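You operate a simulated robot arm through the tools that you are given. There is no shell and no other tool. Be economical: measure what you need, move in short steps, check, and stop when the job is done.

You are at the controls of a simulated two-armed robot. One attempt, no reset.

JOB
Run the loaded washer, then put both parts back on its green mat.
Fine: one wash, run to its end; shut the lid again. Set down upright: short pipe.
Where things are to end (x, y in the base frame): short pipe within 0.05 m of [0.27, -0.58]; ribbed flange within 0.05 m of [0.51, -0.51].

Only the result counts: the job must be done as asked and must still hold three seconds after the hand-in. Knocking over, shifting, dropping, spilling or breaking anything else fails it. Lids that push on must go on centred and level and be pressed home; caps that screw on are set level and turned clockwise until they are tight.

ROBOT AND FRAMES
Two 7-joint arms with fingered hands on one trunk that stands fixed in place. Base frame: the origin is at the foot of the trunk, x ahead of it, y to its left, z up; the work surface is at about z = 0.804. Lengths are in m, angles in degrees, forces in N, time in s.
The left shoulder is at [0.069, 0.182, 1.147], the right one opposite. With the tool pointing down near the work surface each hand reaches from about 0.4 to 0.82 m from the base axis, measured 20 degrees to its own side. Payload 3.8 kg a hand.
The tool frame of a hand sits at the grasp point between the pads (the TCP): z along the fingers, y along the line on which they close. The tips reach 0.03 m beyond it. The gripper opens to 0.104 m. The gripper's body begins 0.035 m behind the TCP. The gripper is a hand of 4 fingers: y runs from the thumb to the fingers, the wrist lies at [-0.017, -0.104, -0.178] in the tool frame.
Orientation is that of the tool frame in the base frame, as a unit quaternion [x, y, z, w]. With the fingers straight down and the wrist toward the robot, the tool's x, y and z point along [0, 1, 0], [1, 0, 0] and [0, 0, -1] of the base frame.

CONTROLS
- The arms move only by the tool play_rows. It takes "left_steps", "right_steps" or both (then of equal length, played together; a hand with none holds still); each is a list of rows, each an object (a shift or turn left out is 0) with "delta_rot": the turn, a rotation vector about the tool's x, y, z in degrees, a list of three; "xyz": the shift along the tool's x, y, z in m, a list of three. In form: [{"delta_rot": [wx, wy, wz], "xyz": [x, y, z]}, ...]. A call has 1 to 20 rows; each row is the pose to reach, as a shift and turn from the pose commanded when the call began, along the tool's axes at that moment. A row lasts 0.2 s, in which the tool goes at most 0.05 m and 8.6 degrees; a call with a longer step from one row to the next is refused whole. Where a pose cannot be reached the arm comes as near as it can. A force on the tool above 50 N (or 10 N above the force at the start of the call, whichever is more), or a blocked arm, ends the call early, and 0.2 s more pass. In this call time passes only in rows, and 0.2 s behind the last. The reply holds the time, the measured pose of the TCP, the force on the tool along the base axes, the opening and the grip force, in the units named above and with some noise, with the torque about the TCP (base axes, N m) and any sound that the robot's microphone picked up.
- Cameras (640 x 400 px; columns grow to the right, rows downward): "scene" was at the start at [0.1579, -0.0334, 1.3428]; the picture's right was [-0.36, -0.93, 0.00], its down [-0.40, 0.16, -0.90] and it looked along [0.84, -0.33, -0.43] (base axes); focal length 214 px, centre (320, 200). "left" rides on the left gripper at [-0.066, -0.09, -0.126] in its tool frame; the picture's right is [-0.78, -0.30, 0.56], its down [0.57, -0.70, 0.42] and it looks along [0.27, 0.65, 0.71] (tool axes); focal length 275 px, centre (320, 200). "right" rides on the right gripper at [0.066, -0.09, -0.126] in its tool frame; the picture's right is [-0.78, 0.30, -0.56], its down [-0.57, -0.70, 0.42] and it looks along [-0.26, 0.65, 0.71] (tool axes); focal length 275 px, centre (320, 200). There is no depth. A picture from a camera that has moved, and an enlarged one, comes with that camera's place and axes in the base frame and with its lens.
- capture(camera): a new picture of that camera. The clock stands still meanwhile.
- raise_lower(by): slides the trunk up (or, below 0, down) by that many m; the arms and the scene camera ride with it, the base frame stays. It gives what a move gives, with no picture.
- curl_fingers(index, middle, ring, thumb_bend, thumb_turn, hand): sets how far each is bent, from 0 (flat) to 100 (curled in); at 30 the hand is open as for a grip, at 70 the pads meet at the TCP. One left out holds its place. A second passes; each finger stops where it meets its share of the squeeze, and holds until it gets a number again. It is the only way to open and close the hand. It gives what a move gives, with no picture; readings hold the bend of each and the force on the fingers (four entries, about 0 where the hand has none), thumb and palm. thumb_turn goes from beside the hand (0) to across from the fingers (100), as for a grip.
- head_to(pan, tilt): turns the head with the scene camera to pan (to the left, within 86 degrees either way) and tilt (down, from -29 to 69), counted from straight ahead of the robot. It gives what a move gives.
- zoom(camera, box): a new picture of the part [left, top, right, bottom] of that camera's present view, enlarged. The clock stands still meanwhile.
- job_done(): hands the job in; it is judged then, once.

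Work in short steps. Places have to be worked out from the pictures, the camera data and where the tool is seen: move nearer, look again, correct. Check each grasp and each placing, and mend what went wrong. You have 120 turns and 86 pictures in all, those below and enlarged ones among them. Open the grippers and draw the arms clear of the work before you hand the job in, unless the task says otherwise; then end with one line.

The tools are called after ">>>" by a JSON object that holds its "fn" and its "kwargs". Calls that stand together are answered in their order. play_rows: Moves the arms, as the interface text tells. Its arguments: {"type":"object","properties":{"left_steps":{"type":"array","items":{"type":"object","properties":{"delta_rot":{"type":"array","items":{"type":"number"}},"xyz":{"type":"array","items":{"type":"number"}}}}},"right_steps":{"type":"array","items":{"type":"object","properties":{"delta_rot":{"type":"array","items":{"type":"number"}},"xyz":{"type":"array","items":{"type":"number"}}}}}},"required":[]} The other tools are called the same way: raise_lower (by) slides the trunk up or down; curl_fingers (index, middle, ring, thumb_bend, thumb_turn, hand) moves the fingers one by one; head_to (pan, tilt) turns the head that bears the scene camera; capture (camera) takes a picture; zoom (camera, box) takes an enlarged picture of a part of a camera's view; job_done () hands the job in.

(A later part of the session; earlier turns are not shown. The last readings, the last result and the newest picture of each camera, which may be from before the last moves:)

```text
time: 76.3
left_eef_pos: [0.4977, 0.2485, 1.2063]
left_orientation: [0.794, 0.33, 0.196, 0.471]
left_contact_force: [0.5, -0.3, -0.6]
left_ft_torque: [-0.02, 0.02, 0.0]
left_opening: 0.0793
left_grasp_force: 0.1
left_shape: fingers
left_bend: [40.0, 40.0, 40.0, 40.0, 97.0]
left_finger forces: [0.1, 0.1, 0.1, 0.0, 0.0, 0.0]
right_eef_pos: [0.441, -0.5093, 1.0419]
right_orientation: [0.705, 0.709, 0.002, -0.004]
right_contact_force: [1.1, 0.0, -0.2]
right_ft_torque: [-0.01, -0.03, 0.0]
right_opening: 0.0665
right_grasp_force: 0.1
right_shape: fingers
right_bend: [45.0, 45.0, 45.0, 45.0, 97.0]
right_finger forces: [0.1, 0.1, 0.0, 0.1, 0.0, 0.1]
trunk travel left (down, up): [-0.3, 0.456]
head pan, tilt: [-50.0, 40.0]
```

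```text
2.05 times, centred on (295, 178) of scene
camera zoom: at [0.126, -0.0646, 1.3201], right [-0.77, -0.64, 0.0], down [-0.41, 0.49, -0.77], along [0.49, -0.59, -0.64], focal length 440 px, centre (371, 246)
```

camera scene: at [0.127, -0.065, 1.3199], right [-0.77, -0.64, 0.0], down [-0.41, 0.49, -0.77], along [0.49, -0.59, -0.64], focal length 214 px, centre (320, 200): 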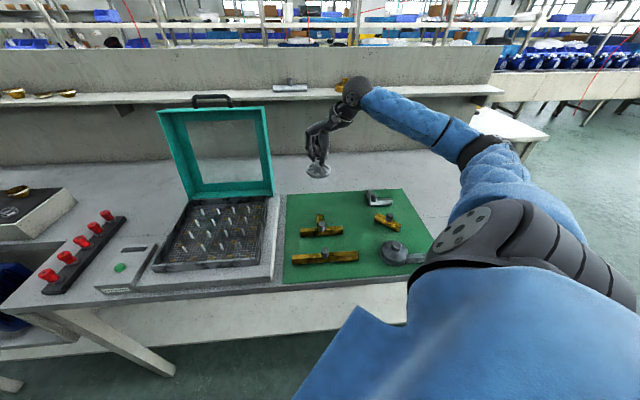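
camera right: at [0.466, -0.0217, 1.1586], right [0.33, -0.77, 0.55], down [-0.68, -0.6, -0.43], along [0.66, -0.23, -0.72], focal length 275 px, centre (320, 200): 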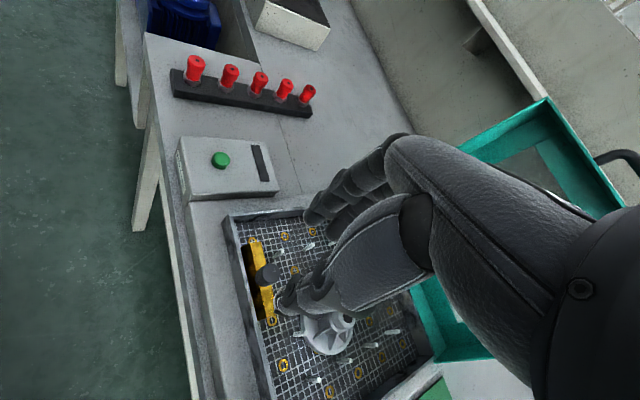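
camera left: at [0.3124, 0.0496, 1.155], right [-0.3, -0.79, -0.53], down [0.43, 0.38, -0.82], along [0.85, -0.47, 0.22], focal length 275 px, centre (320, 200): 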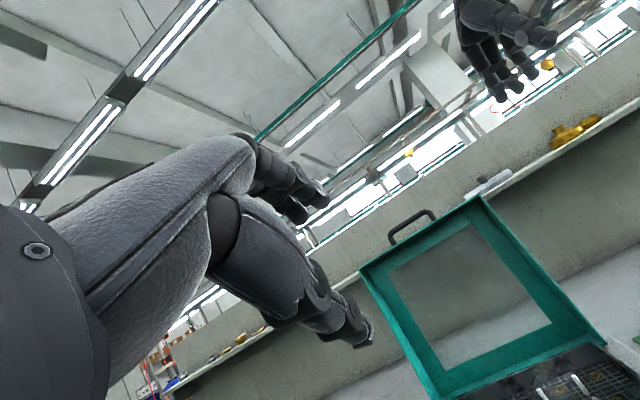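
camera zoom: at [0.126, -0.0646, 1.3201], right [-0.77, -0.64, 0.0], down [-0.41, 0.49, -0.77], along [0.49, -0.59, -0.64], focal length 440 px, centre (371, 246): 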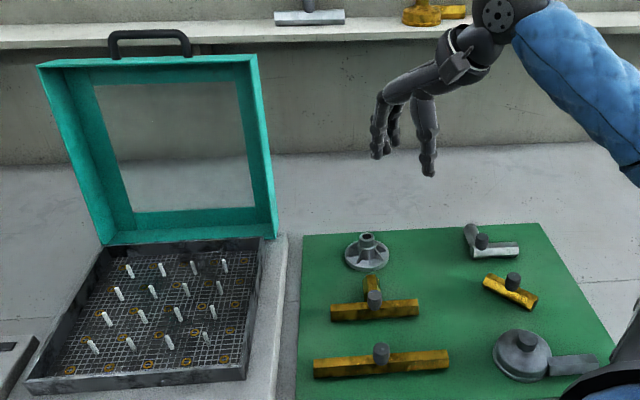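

The flange and pipe are both in place. Now the lid: the left hand, jaws open, will wait in front of the handle to receive it. The right hand will hook behind the lid's top-right edge and pull it forward.

>>> {"fn": "play_rows", "kwargs": {"left_steps": [{"xyz": [-0.02, 0.0134, 0.0337]}, {"xyz": [-0.04, 0.0268, 0.0674]}, {"xyz": [-0.06, 0.04, 0.101]}, {"xyz": [-0.081, 0.0536, 0.135]}, {"xyz": [-0.101, 0.067, 0.1685]}, {"xyz": [-0.121, 0.08, 0.202]}, {"xyz": [-0.141, 0.094, 0.236]}, {"xyz": [-0.161, 0.107, 0.27]}, {"xyz": [-0.1815, 0.12, 0.303]}, {"xyz": [-0.2017, 0.134, 0.337]}, {"xyz": [-0.2017, 0.153, 0.373]}, {"xyz": [-0.2017, 0.172, 0.409]}, {"xyz": [-0.2017, 0.187, 0.437]}]}}

>>> {"fn": "curl_fingers", "kwargs": {"hand": "right", "index": 45, "middle": 45, "ring": 45, "thumb_bend": 0, "thumb_turn": 0}}

>>> {"fn": "play_rows", "kwargs": {"right_steps": [{"xyz": [0, 0, -0.04], "delta_rot": [0, 0, 8]}, {"xyz": [0.01, 0.02, -0.08], "delta_rot": [0, 0, 16]}, {"xyz": [0.02, 0.05, -0.115], "delta_rot": [0, 0, 24]}, {"xyz": [0.03, 0.085, -0.145], "delta_rot": [0, 0, 32]}, {"xyz": [0.04, 0.12, -0.17], "delta_rot": [0, 0, 40]}, {"xyz": [0.049, 0.159, -0.185], "delta_rot": [0, 0, 45]}]}}

>>> {"fn": "play_rows", "kwargs": {"right_steps": [{"xyz": [0, 0, 0], "delta_rot": [-8, 0, 0]}, {"xyz": [0.01, 0.01, 0], "delta_rot": [-16, 0, 0]}, {"xyz": [0.03, 0.03, 0], "delta_rot": [-24, 0, 0]}, {"xyz": [0.055, 0.055, 0], "delta_rot": [-32, 0, 0]}, {"xyz": [0.08, 0.08, 0], "delta_rot": [-40, 0, 0]}, {"xyz": [0.098, 0.0956, 0.01], "delta_rot": [-40, 0, 0]}]}}

>>> {"fn": "zoom", "kwargs": {"camera": "scene", "box": [130, 50, 380, 220]}}

```text
time: 79.1
left_eef_pos: [0.692, -0.2268, 1.1582]
left_orientation: [0.794, 0.331, 0.197, 0.471]
left_contact_force: [0.0, -0.3, 0.2]
left_ft_torque: [-0.03, 0.01, -0.02]
left_opening: 0.079
left_grasp_force: 0.1
left_shape: fingers
left_bend: [40.0, 40.0, 40.0, 40.0, 97.0]
left_finger forces: [0.0, 0.0, 0.1, 0.1, 0.1, 0.0]
right_eef_pos: [0.4413, -0.5108, 1.0421]
right_orientation: [0.705, 0.709, 0.003, -0.004]
right_contact_force: [-1.0, -0.3, -0.1]
right_ft_torque: [-0.01, -0.02, -0.04]
right_opening: 0.0665
right_grasp_force: 0.0
right_shape: fingers
right_bend: [45.0, 45.0, 45.0, 45.0, 97.0]
right_finger forces: [0.0, 0.0, 0.1, 0.0, 0.1, 0.0]
trunk travel left (down, up): [-0.3, 0.456]
head pan, tilt: [-50.0, 40.0]
```

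```text
time: 80.1
left_eef_pos: [0.6906, -0.2266, 1.1593]
left_orientation: [0.795, 0.331, 0.196, 0.47]
left_contact_force: [-0.2, 0.4, -0.4]
left_ft_torque: [0.02, 0.01, -0.01]
left_opening: 0.0794
left_grasp_force: 0.2
left_shape: fingers
left_bend: [40.0, 40.0, 40.0, 40.0, 97.0]
left_finger forces: [0.0, 0.0, 0.0, 0.0, 0.0, 0.0]
right_eef_pos: [0.4419, -0.51, 1.0423]
right_orientation: [0.705, 0.709, 0.003, -0.004]
right_contact_force: [0.9, 0.3, -0.2]
right_ft_torque: [-0.02, 0.02, -0.01]
right_opening: 0.1465
right_grasp_force: 0.0
right_shape: fingers
right_bend: [45.0, 45.0, 45.0, 0.0, 0.0]
right_finger forces: [0.0, 0.1, 0.0, 0.1, 0.1, 0.0]
trunk travel left (down, up): [-0.3, 0.456]
head pan, tilt: [-50.0, 40.0]
```

```text
time: 81.5
left_eef_pos: [0.6927, -0.2268, 1.1581]
left_orientation: [0.794, 0.332, 0.195, 0.47]
left_contact_force: [-0.1, 1.5, 0.3]
left_ft_torque: [0.03, -0.01, -0.01]
left_opening: 0.0793
left_grasp_force: 0.2
left_shape: fingers
left_bend: [40.0, 40.0, 40.0, 40.0, 97.0]
left_finger forces: [0.1, 0.0, 0.1, 0.1, 0.0, 0.1]
right_eef_pos: [0.5996, -0.4622, 1.2285]
right_orientation: [0.924, 0.384, -0.001, -0.006]
right_contact_force: [0.7, 0.9, 0.7]
right_ft_torque: [0.02, 0.04, 0.01]
right_opening: 0.1462
right_grasp_force: 0.1
right_shape: fingers
right_bend: [45.0, 45.0, 45.0, 0.0, 0.0]
right_finger forces: [0.1, 0.0, 0.1, 0.1, 0.0, 0.1]
trunk travel left (down, up): [-0.3, 0.456]
head pan, tilt: [-50.0, 40.0]
```

```text
time: 82.9
left_eef_pos: [0.6917, -0.2272, 1.1578]
left_orientation: [0.794, 0.331, 0.196, 0.47]
left_contact_force: [0.4, 0.4, 0.2]
left_ft_torque: [0.01, -0.02, -0.01]
left_opening: 0.0793
left_grasp_force: 0.0
left_shape: fingers
left_bend: [40.0, 40.0, 40.0, 40.0, 97.0]
left_finger forces: [0.0, 0.0, 0.0, 0.0, 0.1, 0.0]
right_eef_pos: [0.7387, -0.4597, 1.2164]
right_orientation: [0.869, 0.361, 0.133, 0.312]
right_contact_force: [0.6, 0.7, -0.1]
right_ft_torque: [0.01, 0.0, 0.02]
right_opening: 0.1465
right_grasp_force: 0.1
right_shape: fingers
right_bend: [45.0, 45.0, 45.0, 0.0, 0.0]
right_finger forces: [0.1, 0.1, 0.0, 0.0, 0.1, 0.0]
trunk travel left (down, up): [-0.3, 0.456]
head pan, tilt: [-50.0, 40.0]
```

```text
2.35 times, centred on (255, 135) of scene
camera zoom: at [0.1277, -0.0652, 1.3198], right [-0.77, -0.64, 0.0], down [-0.41, 0.49, -0.77], along [0.49, -0.59, -0.64], focal length 505 px, centre (473, 353)
```

zoom: 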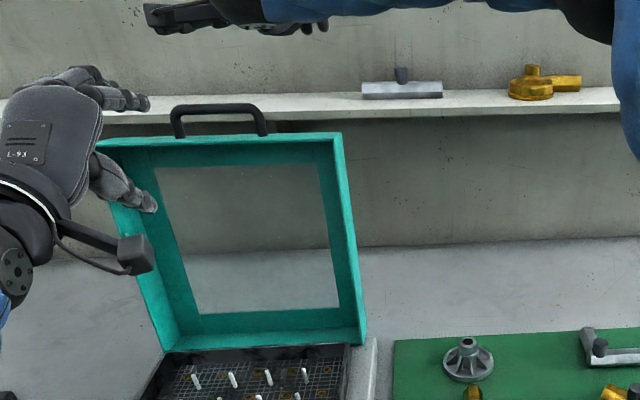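

The lid's top edge is too thick to hook with the palm in the way, but the thin handle bar (f≈0.817, z≈1.155) is easy to hook. The left hand will instead make a fist in front of the lid's left rail to catch it, and the right will hook the bar.

>>> {"fn": "play_rows", "kwargs": {"left_steps": [{"xyz": [0, -0.0188, -0.0353]}, {"xyz": [0, -0.0376, -0.0706]}, {"xyz": [0.035, -0.055, -0.06]}, {"xyz": [0.07, -0.075, -0.05]}, {"xyz": [0.0865, -0.0818, -0.047]}]}}

>>> {"fn": "curl_fingers", "kwargs": {"hand": "left", "index": 70, "middle": 70, "ring": 70, "thumb_bend": 70}}

>>> {"fn": "play_rows", "kwargs": {"left_steps": [{"xyz": [0, 0.012, 0.022]}, {"xyz": [0, 0.0235, 0.044]}], "right_steps": [{"xyz": [0.04, -0.012, -0.006]}, {"xyz": [0.08, -0.022, -0.012]}]}}

>>> {"fn": "play_rows", "kwargs": {"right_steps": [{"xyz": [0.02, -0.0064, -0.0038]}, {"xyz": [0.02, -0.019, 0.0115]}, {"xyz": [0.02, -0.0318, 0.0268]}]}}

>>> {"fn": "zoom", "kwargs": {"camera": "scene", "box": [130, 50, 380, 220]}}

```text
time: 84.1
left_eef_pos: [0.6983, -0.108, 1.1095]
left_orientation: [0.795, 0.33, 0.195, 0.471]
left_contact_force: [-0.3, -0.2, 0.0]
left_ft_torque: [0.01, 0.01, 0.02]
left_opening: 0.0793
left_grasp_force: 0.0
left_shape: fingers
left_bend: [40.0, 40.0, 40.0, 40.0, 97.0]
left_finger forces: [0.1, 0.0, 0.0, 0.0, 0.0, 0.0]
right_eef_pos: [0.7369, -0.4581, 1.2175]
right_orientation: [0.869, 0.362, 0.133, 0.312]
right_contact_force: [-0.8, 0.5, 0.1]
right_ft_torque: [0.0, 0.02, 0.03]
right_opening: 0.1465
right_grasp_force: 0.0
right_shape: fingers
right_bend: [45.0, 45.0, 45.0, 0.0, 0.0]
right_finger forces: [0.0, 0.0, 0.0, 0.1, 0.1, 0.1]
trunk travel left (down, up): [-0.3, 0.456]
head pan, tilt: [-50.0, 40.0]
```

```text
time: 85.1
left_eef_pos: [0.698, -0.1085, 1.1103]
left_orientation: [0.794, 0.332, 0.196, 0.47]
left_contact_force: [0.7, -0.3, 0.0]
left_ft_torque: [0.0, -0.03, -0.03]
left_opening: 0.0032
left_grasp_force: 0.1
left_shape: fingers
left_bend: [70.0, 70.0, 70.0, 70.0, 97.0]
left_finger forces: [0.1, 0.0, 0.0, 0.0, 0.0, 0.0]
right_eef_pos: [0.737, -0.4584, 1.2182]
right_orientation: [0.869, 0.361, 0.133, 0.311]
right_contact_force: [0.1, 0.0, 0.2]
right_ft_torque: [-0.04, 0.03, 0.0]
right_opening: 0.1463
right_grasp_force: 0.1
right_shape: fingers
right_bend: [45.0, 45.0, 45.0, 0.0, 0.0]
right_finger forces: [0.0, 0.0, 0.0, 0.0, 0.0, 0.0]
trunk travel left (down, up): [-0.3, 0.456]
head pan, tilt: [-50.0, 40.0]
```

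```text
time: 85.7
left_eef_pos: [0.729, -0.1434, 1.1119]
left_orientation: [0.794, 0.33, 0.196, 0.471]
left_contact_force: [-1.3, -0.8, 0.7]
left_ft_torque: [0.01, -0.03, 0.02]
left_opening: 0.0031
left_grasp_force: 0.1
left_shape: fingers
left_bend: [70.0, 70.0, 70.0, 70.0, 97.0]
left_finger forces: [0.1, 0.0, 0.0, 0.0, 0.0, 0.0]
right_eef_pos: [0.7548, -0.3961, 1.2109]
right_orientation: [0.868, 0.361, 0.133, 0.313]
right_contact_force: [-1.0, 1.2, 0.3]
right_ft_torque: [-0.02, 0.02, 0.01]
right_opening: 0.1465
right_grasp_force: 0.0
right_shape: fingers
right_bend: [45.0, 45.0, 45.0, 0.0, 0.0]
right_finger forces: [0.1, 0.0, 0.0, 0.0, 0.0, 0.0]
right hand out of reach, approached as far as the arm can: row 2
trunk travel left (down, up): [-0.3, 0.456]
head pan, tilt: [-50.0, 40.0]
```

```text
time: 86.5
left_eef_pos: [0.7325, -0.144, 1.1084]
left_orientation: [0.795, 0.331, 0.195, 0.47]
left_contact_force: [-0.1, 0.0, -0.7]
left_ft_torque: [0.02, 0.01, 0.01]
left_opening: 0.0033
left_grasp_force: 0.0
left_shape: fingers
left_bend: [70.0, 70.0, 70.0, 70.0, 97.0]
left_finger forces: [0.0, 0.0, 0.1, 0.0, 0.1, 0.1]
right_eef_pos: [0.7542, -0.3814, 1.1668]
right_orientation: [0.868, 0.362, 0.133, 0.312]
right_contact_force: [-0.5, -0.5, -0.1]
right_ft_torque: [0.0, -0.01, 0.03]
right_opening: 0.1465
right_grasp_force: 0.0
right_shape: fingers
right_bend: [45.0, 45.0, 45.0, 0.0, 0.0]
right_finger forces: [0.0, 0.0, 0.0, 0.1, 0.0, 0.1]
right hand out of reach, approached as far as the arm can: row 1, 2, 3
trunk travel left (down, up): [-0.3, 0.456]
head pan, tilt: [-50.0, 40.0]
```

```text
2.35 times, centred on (255, 135) of scene
camera zoom: at [0.127, -0.0649, 1.3199], right [-0.77, -0.64, 0.0], down [-0.41, 0.49, -0.77], along [0.49, -0.59, -0.64], focal length 505 px, centre (473, 353)
```

zoom: 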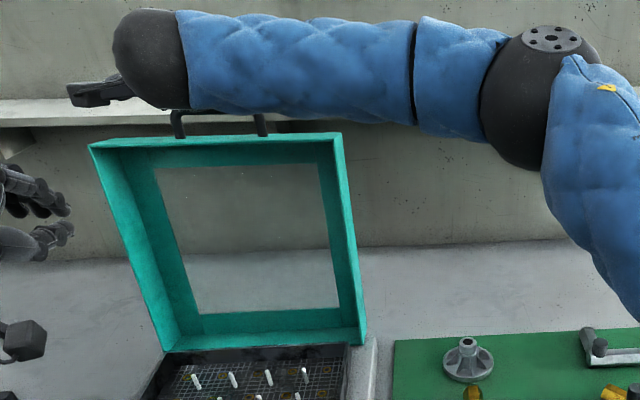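

The right arm is at its limit, but its fingers should already be just beyond the bar. I'll lower about 3 cm so they drop behind it, shifting slightly toward the right arm's side.

>>> {"fn": "play_rows", "kwargs": {"right_steps": [{"xyz": [-0.015, -0.008, 0.007]}, {"xyz": [-0.03, -0.016, 0.0142]}, {"xyz": [-0.03, -0.0242, 0.0214]}]}}

>>> {"fn": "capture", "kwargs": {"camera": "right"}}

```text
time: 87.3
left_eef_pos: [0.7324, -0.1445, 1.1076]
left_orientation: [0.794, 0.331, 0.195, 0.471]
left_contact_force: [0.4, 0.5, -1.1]
left_ft_torque: [0.01, 0.03, -0.02]
left_opening: 0.0033
left_grasp_force: 0.0
left_shape: fingers
left_bend: [70.0, 70.0, 70.0, 70.0, 97.0]
left_finger forces: [0.0, 0.0, 0.0, 0.0, 0.0, 0.0]
right_eef_pos: [0.7312, -0.3999, 1.1351]
right_orientation: [0.869, 0.361, 0.132, 0.31]
right_contact_force: [-0.3, -0.2, -0.4]
right_ft_torque: [0.02, -0.02, -0.02]
right_opening: 0.1464
right_grasp_force: 0.1
right_shape: fingers
right_bend: [45.0, 45.0, 45.0, 0.0, 0.0]
right_finger forces: [0.0, 0.0, 0.0, 0.0, 0.0, 0.0]
trunk travel left (down, up): [-0.3, 0.456]
head pan, tilt: [-50.0, 40.0]
```

```text
11 pictures are left
camera right: at [0.6722, -0.2476, 1.1761], right [-0.64, -0.46, 0.61], down [-0.59, -0.21, -0.78], along [0.49, -0.86, -0.14], focal length 275 px, centre (320, 200)
```

right: 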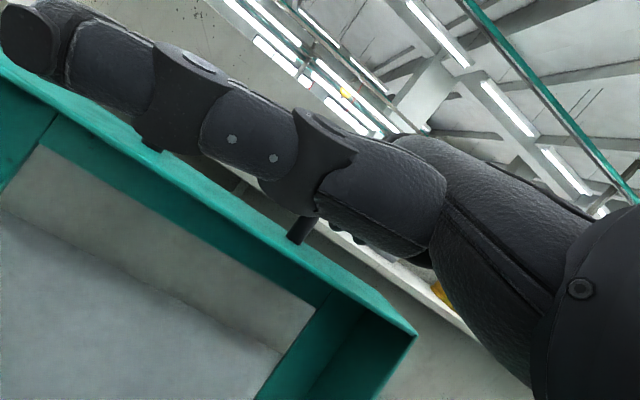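

Nothing was touched on the way down. The hand is at s≈0.235, so only the index finger overlaps the bar; I'll slide 3 cm toward the bar's middle, then pull back gently.

>>> {"fn": "play_rows", "kwargs": {"right_steps": [{"xyz": [0.015, 0, 0]}, {"xyz": [0.03, 0, 0]}]}}

>>> {"fn": "play_rows", "kwargs": {"right_steps": [{"xyz": [0, -0.008, -0.0064]}, {"xyz": [0, -0.0154, -0.0128]}, {"xyz": [0, -0.023, -0.0192]}, {"xyz": [0, -0.031, -0.0256]}]}}

```text
time: 87.9
left_eef_pos: [0.7324, -0.1451, 1.1095]
left_orientation: [0.795, 0.33, 0.196, 0.47]
left_contact_force: [-0.4, 0.2, -0.7]
left_ft_torque: [-0.03, -0.02, -0.04]
left_opening: 0.003
left_grasp_force: 0.1
left_shape: fingers
left_bend: [70.0, 70.0, 70.0, 70.0, 97.0]
left_finger forces: [0.0, 0.1, 0.0, 0.0, 0.1, 0.0]
right_eef_pos: [0.7508, -0.3777, 1.1367]
right_orientation: [0.869, 0.359, 0.132, 0.312]
right_contact_force: [-0.7, -0.9, 2.7]
right_ft_torque: [-0.03, -0.08, -0.01]
right_opening: 0.1476
right_grasp_force: 0.7
right_shape: fingers
right_bend: [43.0, 45.0, 45.0, 0.0, 0.0]
right_finger forces: [2.7, 0.0, 0.0, 0.0, 0.0, 0.0]
trunk travel left (down, up): [-0.3, 0.456]
head pan, tilt: [-50.0, 40.0]
```

```text
time: 88.9
left_eef_pos: [0.7305, -0.1451, 1.1098]
left_orientation: [0.794, 0.331, 0.196, 0.47]
left_contact_force: [-0.3, 1.0, 0.2]
left_ft_torque: [0.01, 0.03, 0.0]
left_opening: 0.0033
left_grasp_force: 0.0
left_shape: fingers
left_bend: [70.0, 70.0, 70.0, 70.0, 97.0]
left_finger forces: [0.1, 0.0, 0.1, 0.0, 0.0, 0.0]
right_eef_pos: [0.7226, -0.3499, 1.1373]
right_orientation: [0.869, 0.361, 0.134, 0.312]
right_contact_force: [1.4, -4.7, 12.5]
right_ft_torque: [-0.13, -0.38, -0.12]
right_opening: 0.1512
right_grasp_force: 6.2
right_shape: fingers
right_bend: [35.0, 45.0, 45.0, 0.0, 0.0]
right_finger forces: [12.8, 0.1, 0.0, 0.0, 0.0, 0.0]
trunk travel left (down, up): [-0.3, 0.456]
head pan, tilt: [-50.0, 40.0]
```

The index finger is pressing on the bar. I'll check the lid position with a picture.

>>> {"fn": "zoom", "kwargs": {"camera": "scene", "box": [130, 50, 380, 220]}}

>>> {"fn": "capture", "kwargs": {"camera": "left"}}

```text
2.35 times, centred on (255, 135) of scene
camera zoom: at [0.1257, -0.065, 1.3202], right [-0.77, -0.64, 0.0], down [-0.41, 0.49, -0.77], along [0.49, -0.59, -0.64], focal length 505 px, centre (473, 353)
```

zoom: 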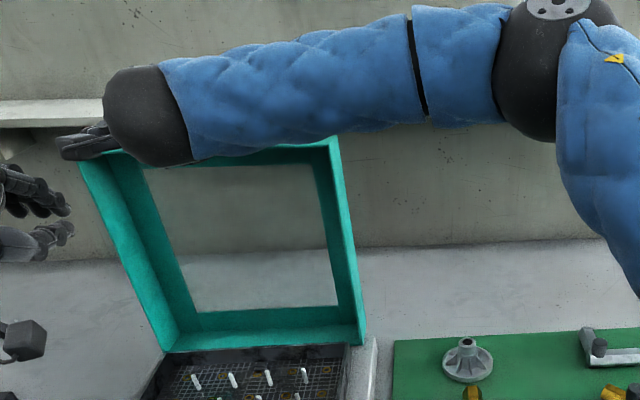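

```text
9 pictures are left
camera left: at [0.5743, -0.0834, 1.0914], right [-0.3, -0.79, -0.53], down [0.43, 0.38, -0.82], along [0.85, -0.47, 0.23], focal length 275 px, centre (320, 200)
```

left: 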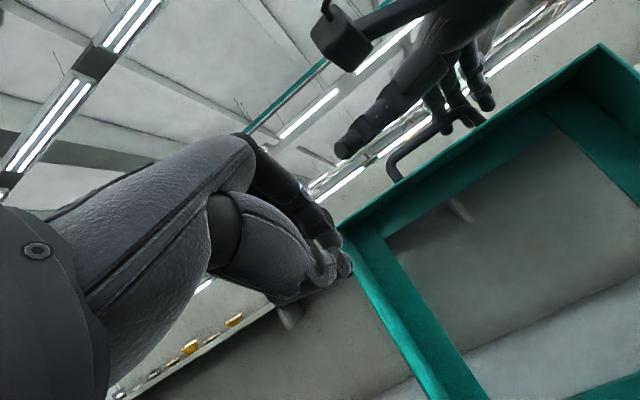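

The index finger has hooked the bar and the lid is coming forward. I'll move the left fist a bit closer and more under the rail, then continue pulling.

>>> {"fn": "play_rows", "kwargs": {"left_steps": [{"xyz": [-0.015, 0.004, 0.008]}, {"xyz": [-0.03, 0.01, 0.018]}, {"xyz": [-0.03, 0.0165, 0.031]}]}}

>>> {"fn": "play_rows", "kwargs": {"right_steps": [{"xyz": [0, -0.008, -0.0064]}, {"xyz": [0, -0.0154, -0.0128]}, {"xyz": [0, -0.023, -0.0192]}, {"xyz": [0, -0.031, -0.0256]}]}}

```text
time: 89.7
left_eef_pos: [0.7362, -0.188, 1.1102]
left_orientation: [0.795, 0.331, 0.195, 0.47]
left_contact_force: [-0.6, -0.8, -0.6]
left_ft_torque: [-0.01, 0.0, 0.03]
left_opening: 0.0032
left_grasp_force: 0.1
left_shape: fingers
left_bend: [70.0, 70.0, 70.0, 70.0, 97.0]
left_finger forces: [0.1, 0.0, 0.0, 0.1, 0.0, 0.0]
right_eef_pos: [0.722, -0.3502, 1.1379]
right_orientation: [0.869, 0.36, 0.133, 0.313]
right_contact_force: [2.2, -4.5, 14.3]
right_ft_torque: [-0.12, -0.4, -0.14]
right_opening: 0.1511
right_grasp_force: 7.0
right_shape: fingers
right_bend: [34.0, 45.0, 45.0, 0.0, 0.0]
right_finger forces: [13.9, 0.3, 0.1, 0.0, 0.1, 0.1]
trunk travel left (down, up): [-0.3, 0.456]
head pan, tilt: [-50.0, 40.0]
```

```text
time: 90.7
left_eef_pos: [0.7355, -0.1903, 1.1082]
left_orientation: [0.795, 0.331, 0.196, 0.47]
left_contact_force: [-1.8, 2.4, -2.5]
left_ft_torque: [-0.1, -0.17, -0.04]
left_opening: 0.0025
left_grasp_force: 0.0
left_shape: fingers
left_bend: [70.0, 70.0, 70.0, 70.0, 97.0]
left_finger forces: [0.0, 0.1, 0.0, 0.0, 0.0, 0.0]
right_eef_pos: [0.6929, -0.3224, 1.139]
right_orientation: [0.868, 0.36, 0.135, 0.313]
right_contact_force: [3.7, -7.6, 21.2]
right_ft_torque: [0.17, -0.65, -0.5]
right_opening: 0.1495
right_grasp_force: 8.8
right_shape: fingers
right_bend: [31.0, 44.0, 45.0, 5.0, 0.0]
right_finger forces: [15.8, 1.6, 0.0, 0.1, 0.1, 0.1]
trunk travel left (down, up): [-0.3, 0.456]
head pan, tilt: [-50.0, 40.0]
```

The left hand now feels the lid (~3 N), so it supports it. I'll lift the right hand off the bar, shift it right, and fold it into a fist.

>>> {"fn": "play_rows", "kwargs": {"right_steps": [{"xyz": [0, 0.016, -0.0192]}, {"xyz": [-0.01, 0.032, -0.0385]}, {"xyz": [-0.035, 0.038, -0.046]}, {"xyz": [-0.065, 0.038, -0.046]}]}}

>>> {"fn": "curl_fingers", "kwargs": {"hand": "right", "index": 70, "middle": 70, "ring": 70, "thumb_turn": 97, "thumb_bend": 70}}

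>>> {"fn": "zoom", "kwargs": {"camera": "scene", "box": [130, 50, 380, 220]}}

```text
time: 91.7
left_eef_pos: [0.7363, -0.1888, 1.1087]
left_orientation: [0.794, 0.331, 0.196, 0.47]
left_contact_force: [-0.1, -1.1, 0.7]
left_ft_torque: [-0.01, -0.01, 0.0]
left_opening: 0.0029
left_grasp_force: 0.1
left_shape: fingers
left_bend: [70.0, 70.0, 70.0, 70.0, 97.0]
left_finger forces: [0.0, 0.0, 0.0, 0.0, 0.0, 0.0]
right_eef_pos: [0.6466, -0.3675, 1.1953]
right_orientation: [0.869, 0.363, 0.133, 0.311]
right_contact_force: [0.2, -0.4, 0.2]
right_ft_torque: [0.01, 0.02, 0.0]
right_opening: 0.1464
right_grasp_force: 0.0
right_shape: fingers
right_bend: [45.0, 45.0, 45.0, 0.0, 0.0]
right_finger forces: [0.1, 0.0, 0.0, 0.0, 0.1, 0.1]
trunk travel left (down, up): [-0.3, 0.456]
head pan, tilt: [-50.0, 40.0]
```

```text
time: 92.7
left_eef_pos: [0.7374, -0.1885, 1.109]
left_orientation: [0.795, 0.331, 0.195, 0.47]
left_contact_force: [0.1, -0.2, 0.0]
left_ft_torque: [0.03, -0.01, -0.02]
left_opening: 0.0028
left_grasp_force: 0.0
left_shape: fingers
left_bend: [70.0, 70.0, 70.0, 70.0, 97.0]
left_finger forces: [0.0, 0.1, 0.1, 0.0, 0.0, 0.0]
right_eef_pos: [0.6486, -0.3667, 1.1948]
right_orientation: [0.869, 0.361, 0.133, 0.312]
right_contact_force: [-0.3, 0.5, -0.4]
right_ft_torque: [-0.02, 0.01, -0.04]
right_opening: 0.0031
right_grasp_force: 0.0
right_shape: fingers
right_bend: [70.0, 70.0, 70.0, 70.0, 100.0]
right_finger forces: [0.1, 0.0, 0.0, 0.0, 0.0, 0.0]
trunk travel left (down, up): [-0.3, 0.456]
head pan, tilt: [-50.0, 40.0]
```

```text
2.35 times, centred on (255, 135) of scene
camera zoom: at [0.127, -0.065, 1.32], right [-0.77, -0.64, 0.0], down [-0.41, 0.49, -0.77], along [0.49, -0.59, -0.64], focal length 505 px, centre (473, 353)
```

zoom: 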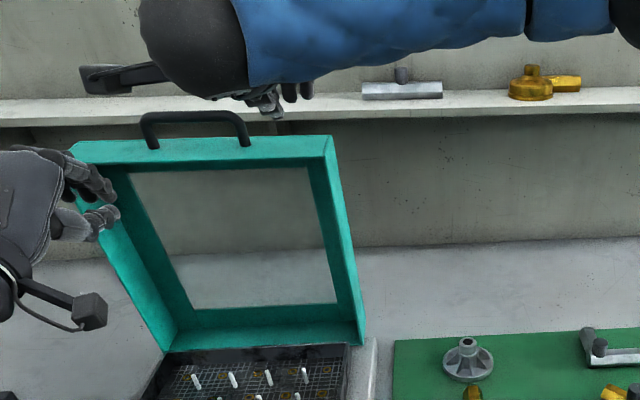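

The lid stands at about 89° by itself, with the bar at f≈0.754, z≈1.163, which the right hand can reach. I'll bring the right hand to a pre-grasp pose in line with the bar and then grip it.

>>> {"fn": "play_rows", "kwargs": {"right_steps": [{"xyz": [0, 0.0102, -0.0435]}, {"xyz": [0.045, 0.0102, -0.0435]}, {"xyz": [0.09, 0.0102, -0.0435]}, {"xyz": [0.09, 0.007, -0.0241]}]}}

>>> {"fn": "curl_fingers", "kwargs": {"hand": "right", "index": 48, "middle": 48, "ring": 48, "thumb_bend": 48}}

>>> {"fn": "capture", "kwargs": {"camera": "right"}}

```text
time: 93.7
left_eef_pos: [0.7374, -0.1892, 1.1086]
left_orientation: [0.794, 0.331, 0.196, 0.47]
left_contact_force: [0.3, -1.1, 0.8]
left_ft_torque: [0.01, -0.03, 0.01]
left_opening: 0.0031
left_grasp_force: 0.1
left_shape: fingers
left_bend: [70.0, 70.0, 70.0, 70.0, 97.0]
left_finger forces: [0.0, 0.1, 0.0, 0.0, 0.0, 0.0]
right_eef_pos: [0.6838, -0.3102, 1.225]
right_orientation: [0.869, 0.361, 0.131, 0.312]
right_contact_force: [0.4, -0.3, -0.2]
right_ft_torque: [-0.04, 0.01, 0.01]
right_opening: 0.0028
right_grasp_force: 0.0
right_shape: fingers
right_bend: [70.0, 70.0, 70.0, 70.0, 100.0]
right_finger forces: [0.0, 0.0, 0.1, 0.0, 0.0, 0.0]
right hand out of reach, approached as far as the arm can: row 3, 4
trunk travel left (down, up): [-0.3, 0.456]
head pan, tilt: [-50.0, 40.0]
```

```text
time: 94.7
left_eef_pos: [0.7372, -0.1886, 1.1088]
left_orientation: [0.794, 0.332, 0.196, 0.47]
left_contact_force: [0.5, 0.9, 0.3]
left_ft_torque: [-0.03, 0.02, 0.0]
left_opening: 0.0028
left_grasp_force: 0.0
left_shape: fingers
left_bend: [70.0, 70.0, 70.0, 70.0, 97.0]
left_finger forces: [0.0, 0.1, 0.1, 0.1, 0.1, 0.1]
right_eef_pos: [0.6845, -0.3089, 1.2248]
right_orientation: [0.869, 0.36, 0.132, 0.312]
right_contact_force: [0.3, -0.9, 0.1]
right_ft_torque: [0.01, 0.0, -0.01]
right_opening: 0.0582
right_grasp_force: 0.1
right_shape: fingers
right_bend: [48.0, 48.0, 48.0, 48.0, 97.0]
right_finger forces: [0.1, 0.0, 0.1, 0.0, 0.1, 0.1]
trunk travel left (down, up): [-0.3, 0.456]
head pan, tilt: [-50.0, 40.0]
```

```text
7 pictures are left
camera right: at [0.6261, -0.1573, 1.266], right [-0.64, -0.46, 0.61], down [-0.59, -0.21, -0.78], along [0.49, -0.86, -0.14], focal length 275 px, centre (320, 200)
```

right: 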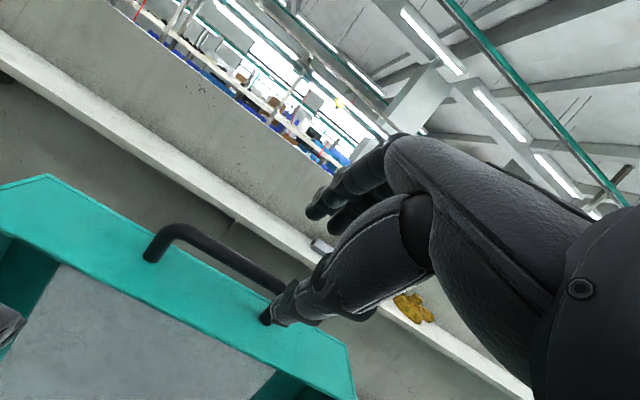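

The bar is straight ahead of the open grip (y offset ~0), though near its right end. I'll advance 0.055 m along the finger direction and close.

>>> {"fn": "play_rows", "kwargs": {"right_steps": [{"xyz": [0, 0, 0.02]}, {"xyz": [0, 0, 0.038]}, {"xyz": [0, 0, 0.05]}, {"xyz": [0, 0, 0.056]}]}}

```text
time: 95.7
left_eef_pos: [0.7372, -0.1895, 1.1083]
left_orientation: [0.794, 0.332, 0.196, 0.47]
left_contact_force: [-0.1, -1.0, -0.4]
left_ft_torque: [-0.01, -0.01, -0.01]
left_opening: 0.0031
left_grasp_force: 0.0
left_shape: fingers
left_bend: [70.0, 70.0, 70.0, 70.0, 97.0]
left_finger forces: [0.0, 0.0, 0.0, 0.0, 0.1, 0.1]
right_eef_pos: [0.7103, -0.3358, 1.1832]
right_orientation: [0.869, 0.361, 0.132, 0.311]
right_contact_force: [-0.1, 0.6, -0.2]
right_ft_torque: [0.02, 0.02, 0.01]
right_opening: 0.0583
right_grasp_force: 0.0
right_shape: fingers
right_bend: [48.0, 48.0, 48.0, 48.0, 97.0]
right_finger forces: [0.0, 0.0, 0.0, 0.0, 0.1, 0.0]
trunk travel left (down, up): [-0.3, 0.456]
head pan, tilt: [-50.0, 40.0]
```

>>> {"fn": "curl_fingers", "kwargs": {"hand": "right", "index": 80, "middle": 80, "ring": 80, "thumb_bend": 80}}

>>> {"fn": "zoom", "kwargs": {"camera": "scene", "box": [130, 50, 380, 220]}}

```text
time: 96.7
left_eef_pos: [0.7382, -0.191, 1.108]
left_orientation: [0.795, 0.332, 0.195, 0.469]
left_contact_force: [1.3, -0.3, -0.2]
left_ft_torque: [0.0, 0.01, -0.03]
left_opening: 0.0029
left_grasp_force: 0.1
left_shape: fingers
left_bend: [70.0, 70.0, 70.0, 70.0, 97.0]
left_finger forces: [0.0, 0.1, 0.1, 0.0, 0.1, 0.0]
right_eef_pos: [0.7115, -0.3366, 1.181]
right_orientation: [0.869, 0.361, 0.131, 0.311]
right_contact_force: [-0.1, -0.8, -11.1]
right_ft_torque: [0.03, 0.17, 0.06]
right_opening: 0.0083
right_grasp_force: 16.5
right_shape: fingers
right_bend: [75.0, 74.0, 80.0, 65.0, 99.0]
right_finger forces: [5.3, 6.6, 0.0, 0.1, 20.9, 0.0]
trunk travel left (down, up): [-0.3, 0.456]
head pan, tilt: [-50.0, 40.0]
```

```text
2.35 times, centred on (255, 135) of scene
camera zoom: at [0.1282, -0.0658, 1.3197], right [-0.77, -0.64, 0.0], down [-0.41, 0.49, -0.77], along [0.49, -0.59, -0.64], focal length 505 px, centre (473, 353)
```

zoom: 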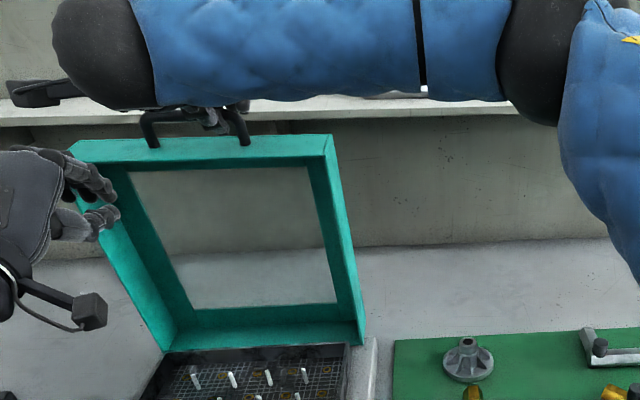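

The bar is gripped. I'll pull the left hand well clear first, then start lowering the lid with the right hand along the arc.

>>> {"fn": "play_rows", "kwargs": {"left_steps": [{"xyz": [0, -0.015, -0.028]}, {"xyz": [0, -0.035, -0.066]}, {"xyz": [0.02, -0.055, -0.1]}, {"xyz": [0.05, -0.07, -0.13]}, {"xyz": [0.09, -0.08, -0.15]}, {"xyz": [0.13, -0.085, -0.17]}, {"xyz": [0.17, -0.085, -0.18]}, {"xyz": [0.2, -0.085, -0.19]}]}}

>>> {"fn": "play_rows", "kwargs": {"right_steps": [{"xyz": [0, -0.0315, -0.0271]}, {"xyz": [0, -0.0683, -0.051]}, {"xyz": [0, -0.1082, -0.0696]}]}}

```text
time: 98.5
left_eef_pos: [0.7292, 0.1021, 1.1278]
left_orientation: [0.794, 0.332, 0.196, 0.471]
left_contact_force: [0.5, -0.3, 0.6]
left_ft_torque: [0.0, 0.04, -0.06]
left_opening: 0.0028
left_grasp_force: 0.1
left_shape: fingers
left_bend: [70.0, 70.0, 70.0, 70.0, 97.0]
left_finger forces: [0.0, 0.0, 0.0, 0.0, 0.0, 0.1]
right_eef_pos: [0.7121, -0.3366, 1.1817]
right_orientation: [0.869, 0.361, 0.132, 0.311]
right_contact_force: [-1.5, -5.1, -10.0]
right_ft_torque: [-0.14, 0.11, 0.0]
right_opening: 0.0077
right_grasp_force: 17.2
right_shape: fingers
right_bend: [75.0, 75.0, 80.0, 65.0, 99.0]
right_finger forces: [5.7, 8.7, 0.0, 0.0, 20.7, 0.0]
trunk travel left (down, up): [-0.3, 0.456]
head pan, tilt: [-50.0, 40.0]
```

```text
time: 99.3
left_eef_pos: [0.7279, 0.1008, 1.1275]
left_orientation: [0.795, 0.331, 0.196, 0.47]
left_contact_force: [-0.4, 0.2, -0.2]
left_ft_torque: [0.01, 0.02, 0.01]
left_opening: 0.0028
left_grasp_force: 0.0
left_shape: fingers
left_bend: [70.0, 70.0, 70.0, 70.0, 97.0]
left_finger forces: [0.1, 0.0, 0.1, 0.0, 0.0, 0.1]
right_eef_pos: [0.6138, -0.2543, 1.169]
right_orientation: [0.868, 0.362, 0.135, 0.311]
right_contact_force: [0.6, 0.1, -0.3]
right_ft_torque: [-0.02, -0.01, 0.02]
right_opening: 0.0002
right_grasp_force: 0.1
right_shape: fingers
right_bend: [75.0, 77.0, 80.0, 72.0, 99.0]
right_finger forces: [0.1, 0.0, 0.0, 0.0, 0.0, 0.1]
right hand out of reach, approached as far as the arm can: row 3
trunk travel left (down, up): [-0.3, 0.456]
head pan, tilt: [-50.0, 40.0]
```

The grip slipped off the bar. I'll look at where the lid is.

>>> {"fn": "capture", "kwargs": {"camera": "scene"}}

```text
5 pictures are left
camera scene: at [0.1265, -0.0648, 1.3202], right [-0.77, -0.64, 0.0], down [-0.41, 0.49, -0.77], along [0.49, -0.59, -0.64], focal length 214 px, centre (320, 200)
```

scene: 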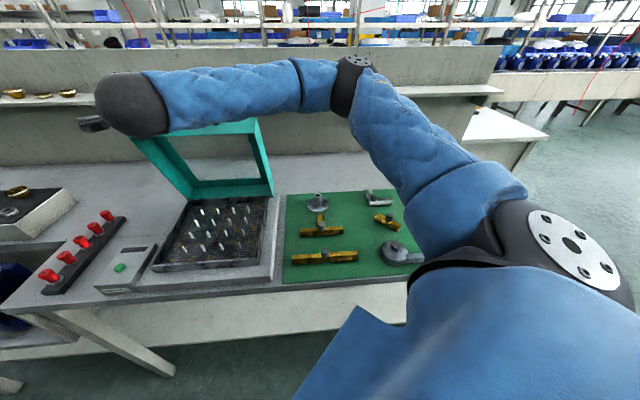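

The lid is standing by hinge friction at about 86°. I'll retry with a deeper grip on the bar, so first I'll go back to a pre-grasp pose with the hand open.

>>> {"fn": "curl_fingers", "kwargs": {"hand": "right", "index": 46, "middle": 46, "ring": 46, "thumb_bend": 46}}

>>> {"fn": "play_rows", "kwargs": {"right_steps": [{"xyz": [-0.01, 0.02, -0.026]}, {"xyz": [-0.02, 0.036, -0.042]}, {"xyz": [-0.02, 0.065, -0.018]}, {"xyz": [-0.02, 0.092, 0.0128]}]}}

>>> {"fn": "capture", "kwargs": {"camera": "right"}}

```text
time: 100.3
left_eef_pos: [0.7278, 0.1012, 1.1263]
left_orientation: [0.795, 0.331, 0.195, 0.469]
left_contact_force: [-0.1, 0.3, -0.2]
left_ft_torque: [-0.01, -0.01, -0.02]
left_opening: 0.0025
left_grasp_force: 0.0
left_shape: fingers
left_bend: [70.0, 70.0, 70.0, 70.0, 97.0]
left_finger forces: [0.0, 0.1, 0.0, 0.0, 0.1, 0.0]
right_eef_pos: [0.6154, -0.254, 1.1664]
right_orientation: [0.869, 0.362, 0.132, 0.311]
right_contact_force: [-0.5, -0.3, -1.1]
right_ft_torque: [0.0, -0.01, -0.03]
right_opening: 0.0632
right_grasp_force: 0.1
right_shape: fingers
right_bend: [46.0, 46.0, 46.0, 46.0, 97.0]
right_finger forces: [0.1, 0.1, 0.0, 0.1, 0.1, 0.0]
trunk travel left (down, up): [-0.3, 0.456]
head pan, tilt: [-50.0, 40.0]
```

```text
time: 101.3
left_eef_pos: [0.7277, 0.0999, 1.1269]
left_orientation: [0.795, 0.331, 0.196, 0.47]
left_contact_force: [-0.5, -0.7, 0.3]
left_ft_torque: [0.02, -0.03, -0.01]
left_opening: 0.0031
left_grasp_force: 0.0
left_shape: fingers
left_bend: [70.0, 70.0, 70.0, 70.0, 97.0]
left_finger forces: [0.0, 0.1, 0.2, 0.0, 0.0, 0.0]
right_eef_pos: [0.6597, -0.3263, 1.2168]
right_orientation: [0.869, 0.361, 0.132, 0.311]
right_contact_force: [0.9, -0.3, 0.6]
right_ft_torque: [0.0, -0.02, 0.0]
right_opening: 0.0636
right_grasp_force: 0.0
right_shape: fingers
right_bend: [46.0, 46.0, 46.0, 46.0, 97.0]
right_finger forces: [0.0, 0.0, 0.0, 0.0, 0.0, 0.0]
trunk travel left (down, up): [-0.3, 0.456]
head pan, tilt: [-50.0, 40.0]
```

```text
4 pictures are left
camera right: at [0.6014, -0.1733, 1.2581], right [-0.64, -0.46, 0.61], down [-0.59, -0.21, -0.78], along [0.49, -0.86, -0.14], focal length 275 px, centre (320, 200)
```

right: 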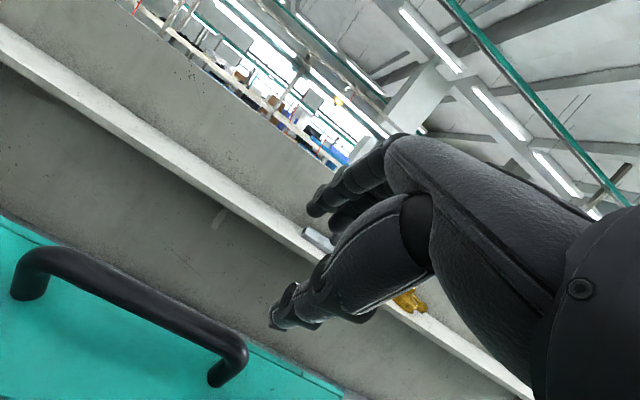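

The lid has come forward to about 72° (bar at f≈0.66, z≈1.155), perhaps falling slowly. I'll retract the right hand and swing the left hand in front of the handle's path to catch it.

>>> {"fn": "play_rows", "kwargs": {"left_steps": [{"xyz": [-0.044, 0, 0.012]}, {"xyz": [-0.088, 0, 0.024]}, {"xyz": [-0.132, 0, 0.036]}, {"xyz": [-0.176, 0, 0.046]}, {"xyz": [-0.22, 0, 0.056]}, {"xyz": [-0.255, 0, 0.0635]}], "right_steps": [{"xyz": [-0.02, 0.0, -0.02]}, {"xyz": [-0.05, -0.01, -0.03]}, {"xyz": [-0.085, -0.02, -0.04]}, {"xyz": [-0.12, -0.03, -0.05]}, {"xyz": [-0.15, -0.04, -0.055]}, {"xyz": [-0.17, -0.05, -0.06]}]}}

>>> {"fn": "zoom", "kwargs": {"camera": "scene", "box": [80, 50, 440, 280]}}

```text
time: 102.7
left_eef_pos: [0.5928, -0.1205, 1.0965]
left_orientation: [0.794, 0.331, 0.196, 0.47]
left_contact_force: [0.4, -0.4, 1.0]
left_ft_torque: [-0.01, 0.01, 0.02]
left_opening: 0.0028
left_grasp_force: 0.1
left_shape: fingers
left_bend: [70.0, 70.0, 70.0, 70.0, 97.0]
left_finger forces: [0.0, 0.0, 0.1, 0.0, 0.0, 0.0]
right_eef_pos: [0.4818, -0.3922, 1.231]
right_orientation: [0.869, 0.361, 0.132, 0.312]
right_contact_force: [-0.3, -0.4, -0.1]
right_ft_torque: [-0.02, 0.01, -0.01]
right_opening: 0.0634
right_grasp_force: 0.1
right_shape: fingers
right_bend: [46.0, 46.0, 46.0, 46.0, 97.0]
right_finger forces: [0.1, 0.0, 0.1, 0.0, 0.1, 0.0]
trunk travel left (down, up): [-0.3, 0.456]
head pan, tilt: [-50.0, 40.0]
```

```text
1.74 times, centred on (260, 165) of scene
camera zoom: at [0.1261, -0.0656, 1.3201], right [-0.77, -0.64, 0.0], down [-0.41, 0.49, -0.77], along [0.49, -0.59, -0.64], focal length 373 px, centre (424, 261)
```

zoom: 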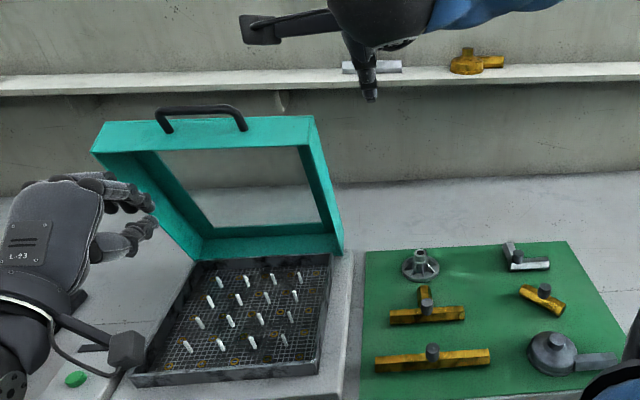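

The lid is standing still at about 74°, with the bar near f≈0.672, z≈1.153, within left-hand reach. I'll open the left hand, tilt it to 40° and line it up with the bar.

>>> {"fn": "curl_fingers", "kwargs": {"hand": "left", "index": 48, "middle": 48, "ring": 48, "thumb_bend": 50}}

>>> {"fn": "play_rows", "kwargs": {"left_steps": [{"xyz": [0, 0.04, -0.021], "delta_rot": [4, 0, 0]}, {"xyz": [-0.01, 0.0795, -0.042], "delta_rot": [8, 0, 0]}, {"xyz": [-0.02, 0.12, -0.041], "delta_rot": [14, 0, 0]}, {"xyz": [-0.03, 0.141, -0.0013], "delta_rot": [18, 0, 0]}, {"xyz": [-0.03, 0.162, 0.038], "delta_rot": [22, 0, 0]}]}}

```text
time: 103.7
left_eef_pos: [0.5918, -0.1203, 1.0954]
left_orientation: [0.794, 0.331, 0.196, 0.471]
left_contact_force: [0.4, -0.1, -0.1]
left_ft_torque: [0.04, 0.04, -0.01]
left_opening: 0.0557
left_grasp_force: 0.1
left_shape: fingers
left_bend: [48.0, 48.0, 48.0, 50.0, 97.0]
left_finger forces: [0.1, 0.0, 0.0, 0.1, 0.0, 0.0]
right_eef_pos: [0.4828, -0.3916, 1.2302]
right_orientation: [0.869, 0.361, 0.132, 0.312]
right_contact_force: [-0.1, 0.6, -0.7]
right_ft_torque: [-0.01, 0.0, 0.01]
right_opening: 0.0636
right_grasp_force: 0.0
right_shape: fingers
right_bend: [46.0, 46.0, 46.0, 46.0, 97.0]
right_finger forces: [0.1, 0.1, 0.0, 0.1, 0.0, 0.0]
trunk travel left (down, up): [-0.3, 0.456]
head pan, tilt: [-50.0, 40.0]
```

```text
time: 104.9
left_eef_pos: [0.6456, -0.2224, 1.22]
left_orientation: [0.87, 0.361, 0.129, 0.311]
left_contact_force: [0.5, -0.4, 0.0]
left_ft_torque: [0.0, 0.02, 0.0]
left_opening: 0.056
left_grasp_force: 0.1
left_shape: fingers
left_bend: [48.0, 48.0, 48.0, 50.0, 97.0]
left_finger forces: [0.0, 0.0, 0.0, 0.1, 0.0, 0.0]
right_eef_pos: [0.4829, -0.3925, 1.23]
right_orientation: [0.869, 0.362, 0.133, 0.31]
right_contact_force: [-0.9, -0.1, -0.1]
right_ft_torque: [0.02, 0.02, 0.01]
right_opening: 0.0637
right_grasp_force: 0.0
right_shape: fingers
right_bend: [46.0, 46.0, 46.0, 46.0, 97.0]
right_finger forces: [0.1, 0.0, 0.0, 0.0, 0.1, 0.1]
trunk travel left (down, up): [-0.3, 0.456]
head pan, tilt: [-50.0, 40.0]
```

Reached. I'll verify the bar's position relative to the open grip with one picture.

>>> {"fn": "capture", "kwargs": {"camera": "left"}}

```text
2 pictures are left
camera left: at [0.492, -0.1644, 1.2605], right [-0.46, -0.64, -0.62], down [0.21, 0.6, -0.77], along [0.86, -0.48, -0.14], focal length 275 px, centre (320, 200)
```

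left: 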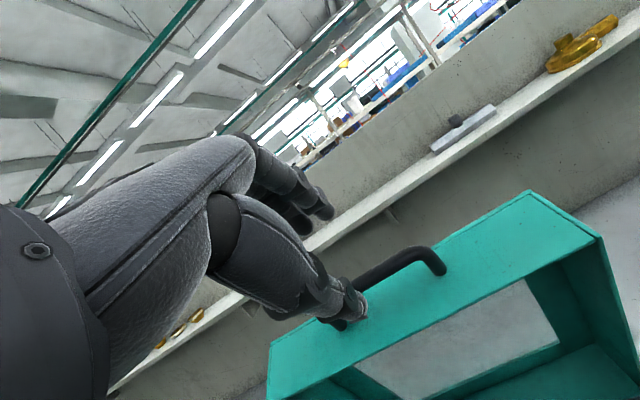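

The bar lies right on the grip axis about 0.08 m ahead. I'll advance 0.065 m and close.

>>> {"fn": "play_rows", "kwargs": {"left_steps": [{"xyz": [0, 0, 0.02]}, {"xyz": [0, 0, 0.04]}, {"xyz": [0, 0, 0.055]}, {"xyz": [0, 0, 0.066]}]}}

>>> {"fn": "curl_fingers", "kwargs": {"hand": "left", "index": 80, "middle": 80, "ring": 80, "thumb_bend": 80}}

```text
time: 105.9
left_eef_pos: [0.6754, -0.2502, 1.1687]
left_orientation: [0.869, 0.363, 0.129, 0.31]
left_contact_force: [0.9, 0.0, 1.2]
left_ft_torque: [0.0, 0.0, 0.0]
left_opening: 0.0557
left_grasp_force: 0.0
left_shape: fingers
left_bend: [48.0, 48.0, 48.0, 50.0, 97.0]
left_finger forces: [0.0, 0.0, 0.1, 0.0, 0.1, 0.1]
right_eef_pos: [0.4833, -0.3915, 1.2312]
right_orientation: [0.869, 0.362, 0.133, 0.312]
right_contact_force: [-0.6, 0.9, 1.1]
right_ft_torque: [0.0, 0.01, -0.03]
right_opening: 0.0639
right_grasp_force: 0.0
right_shape: fingers
right_bend: [46.0, 46.0, 46.0, 46.0, 97.0]
right_finger forces: [0.0, 0.0, 0.1, 0.0, 0.0, 0.1]
trunk travel left (down, up): [-0.3, 0.456]
head pan, tilt: [-50.0, 40.0]
```

```text
time: 106.9
left_eef_pos: [0.6764, -0.2519, 1.1667]
left_orientation: [0.87, 0.363, 0.127, 0.308]
left_contact_force: [1.4, -3.0, -10.4]
left_ft_torque: [0.18, -0.01, -0.44]
left_opening: 0.0048
left_grasp_force: 20.8
left_shape: fingers
left_bend: [75.0, 74.0, 74.0, 68.0, 97.0]
left_finger forces: [7.2, 7.3, 8.6, 0.1, 19.2, 0.0]
right_eef_pos: [0.4835, -0.3925, 1.2298]
right_orientation: [0.869, 0.361, 0.132, 0.312]
right_contact_force: [0.3, -0.5, 0.1]
right_ft_torque: [0.0, -0.02, 0.01]
right_opening: 0.0636
right_grasp_force: 0.2
right_shape: fingers
right_bend: [46.0, 46.0, 46.0, 46.0, 97.0]
right_finger forces: [0.0, 0.0, 0.0, 0.0, 0.0, 0.0]
trunk travel left (down, up): [-0.3, 0.456]
head pan, tilt: [-50.0, 40.0]
```

The left hand holds the bar firmly with all fingers (~20 N). I'll lower the lid along the arc, first to about 45°.

>>> {"fn": "play_rows", "kwargs": {"left_steps": [{"xyz": [0, -0.039, -0.0177], "delta_rot": [1.5, 0, 0]}, {"xyz": [0, -0.0815, -0.0305], "delta_rot": [3, 0, 0]}, {"xyz": [0, -0.1252, -0.0371], "delta_rot": [4.5, 0, 0]}, {"xyz": [0, -0.1692, -0.0374], "delta_rot": [6, 0, 0]}]}}

```text
time: 107.9
left_eef_pos: [0.5697, -0.1445, 1.0845]
left_orientation: [0.886, 0.37, 0.106, 0.258]
left_contact_force: [13.0, -19.8, -24.1]
left_ft_torque: [-0.15, -0.43, -0.29]
left_opening: 0.0068
left_grasp_force: 21.9
left_shape: fingers
left_bend: [75.0, 74.0, 74.0, 66.0, 96.0]
left_finger forces: [6.8, 7.1, 6.8, 0.1, 22.6, 0.0]
right_eef_pos: [0.4854, -0.3956, 1.2294]
right_orientation: [0.87, 0.361, 0.131, 0.31]
right_contact_force: [0.0, -0.6, 0.7]
right_ft_torque: [-0.03, -0.01, -0.01]
right_opening: 0.0639
right_grasp_force: 0.0
right_shape: fingers
right_bend: [46.0, 46.0, 46.0, 46.0, 97.0]
right_finger forces: [0.0, 0.0, 0.1, 0.0, 0.1, 0.0]
trunk travel left (down, up): [-0.3, 0.456]
head pan, tilt: [-50.0, 40.0]
```

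Grip holds, with a radial pull of about 33 N, so I'll tighten the radius slightly and continue down.

>>> {"fn": "play_rows", "kwargs": {"left_steps": [{"xyz": [0, -0.0421, 0.0155], "delta_rot": [1.5, 0, 0]}, {"xyz": [0, -0.0822, 0.0334], "delta_rot": [3, 0, 0]}, {"xyz": [0, -0.1192, 0.0546], "delta_rot": [4.5, 0, 0]}, {"xyz": [0, -0.1527, 0.0807], "delta_rot": [6, 0, 0]}, {"xyz": [0, -0.1754, 0.1018], "delta_rot": [7.5, 0, 0]}]}}

```text
time: 109.1
left_eef_pos: [0.503, -0.078, 0.9069]
left_orientation: [0.9, 0.376, 0.086, 0.204]
left_contact_force: [17.2, -12.3, -8.2]
left_ft_torque: [-0.11, -0.51, -0.35]
left_opening: 0.007
left_grasp_force: 21.4
left_shape: fingers
left_bend: [75.0, 74.0, 73.0, 66.0, 96.0]
left_finger forces: [8.6, 9.9, 9.2, 0.1, 14.4, 0.1]
right_eef_pos: [0.4849, -0.3934, 1.2294]
right_orientation: [0.869, 0.363, 0.131, 0.309]
right_contact_force: [0.1, -0.2, 0.5]
right_ft_torque: [0.01, -0.02, 0.02]
right_opening: 0.0638
right_grasp_force: 0.1
right_shape: fingers
right_bend: [46.0, 46.0, 46.0, 46.0, 97.0]
right_finger forces: [0.0, 0.0, 0.0, 0.1, 0.0, 0.0]
trunk travel left (down, up): [-0.3, 0.456]
head pan, tilt: [-50.0, 40.0]
```

Nearly shut. I'll lower straight in small steps until the lid seats.

>>> {"fn": "play_rows", "kwargs": {"left_steps": [{"xyz": [0, -0.0026, 0.0054]}, {"xyz": [0, -0.0052, 0.0108]}, {"xyz": [0, -0.0073, 0.0153]}, {"xyz": [0, -0.0091, 0.0189]}]}}

```text
time: 110.1
left_eef_pos: [0.5021, -0.0775, 0.893]
left_orientation: [0.898, 0.374, 0.089, 0.212]
left_contact_force: [14.9, -4.5, 22.2]
left_ft_torque: [0.12, -0.77, -0.41]
left_opening: 0.0072
left_grasp_force: 30.4
left_shape: fingers
left_bend: [75.0, 74.0, 74.0, 66.0, 96.0]
left_finger forces: [14.7, 13.3, 15.1, 0.1, 17.9, 0.0]
right_eef_pos: [0.4821, -0.3931, 1.2314]
right_orientation: [0.868, 0.362, 0.133, 0.312]
right_contact_force: [0.0, 0.0, 1.1]
right_ft_torque: [-0.04, -0.01, 0.0]
right_opening: 0.0638
right_grasp_force: 0.2
right_shape: fingers
right_bend: [46.0, 46.0, 46.0, 46.0, 97.0]
right_finger forces: [0.1, 0.0, 0.0, 0.0, 0.0, 0.1]
trunk travel left (down, up): [-0.3, 0.456]
head pan, tilt: [-50.0, 40.0]
```

Upward reaction is 22 N at z=0.893, which matches the predicted closed position. I'll check with a picture before releasing.

>>> {"fn": "zoom", "kwargs": {"camera": "scene", "box": [80, 120, 440, 340]}}

```text
1.78 times, centred on (260, 230) of scene
camera zoom: at [0.1266, -0.0654, 1.3204], right [-0.77, -0.64, 0.0], down [-0.41, 0.49, -0.77], along [0.49, -0.59, -0.64], focal length 381 px, centre (427, 147)
```

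zoom: 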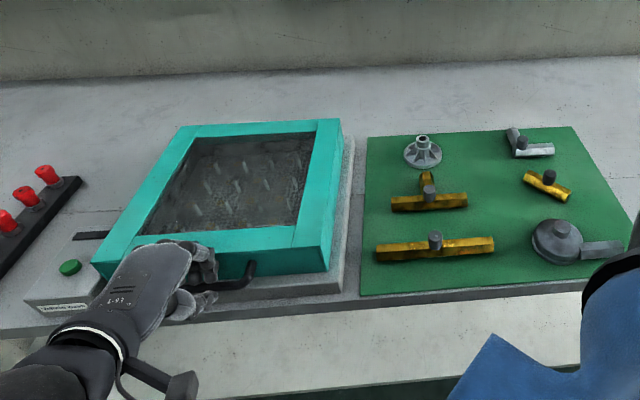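

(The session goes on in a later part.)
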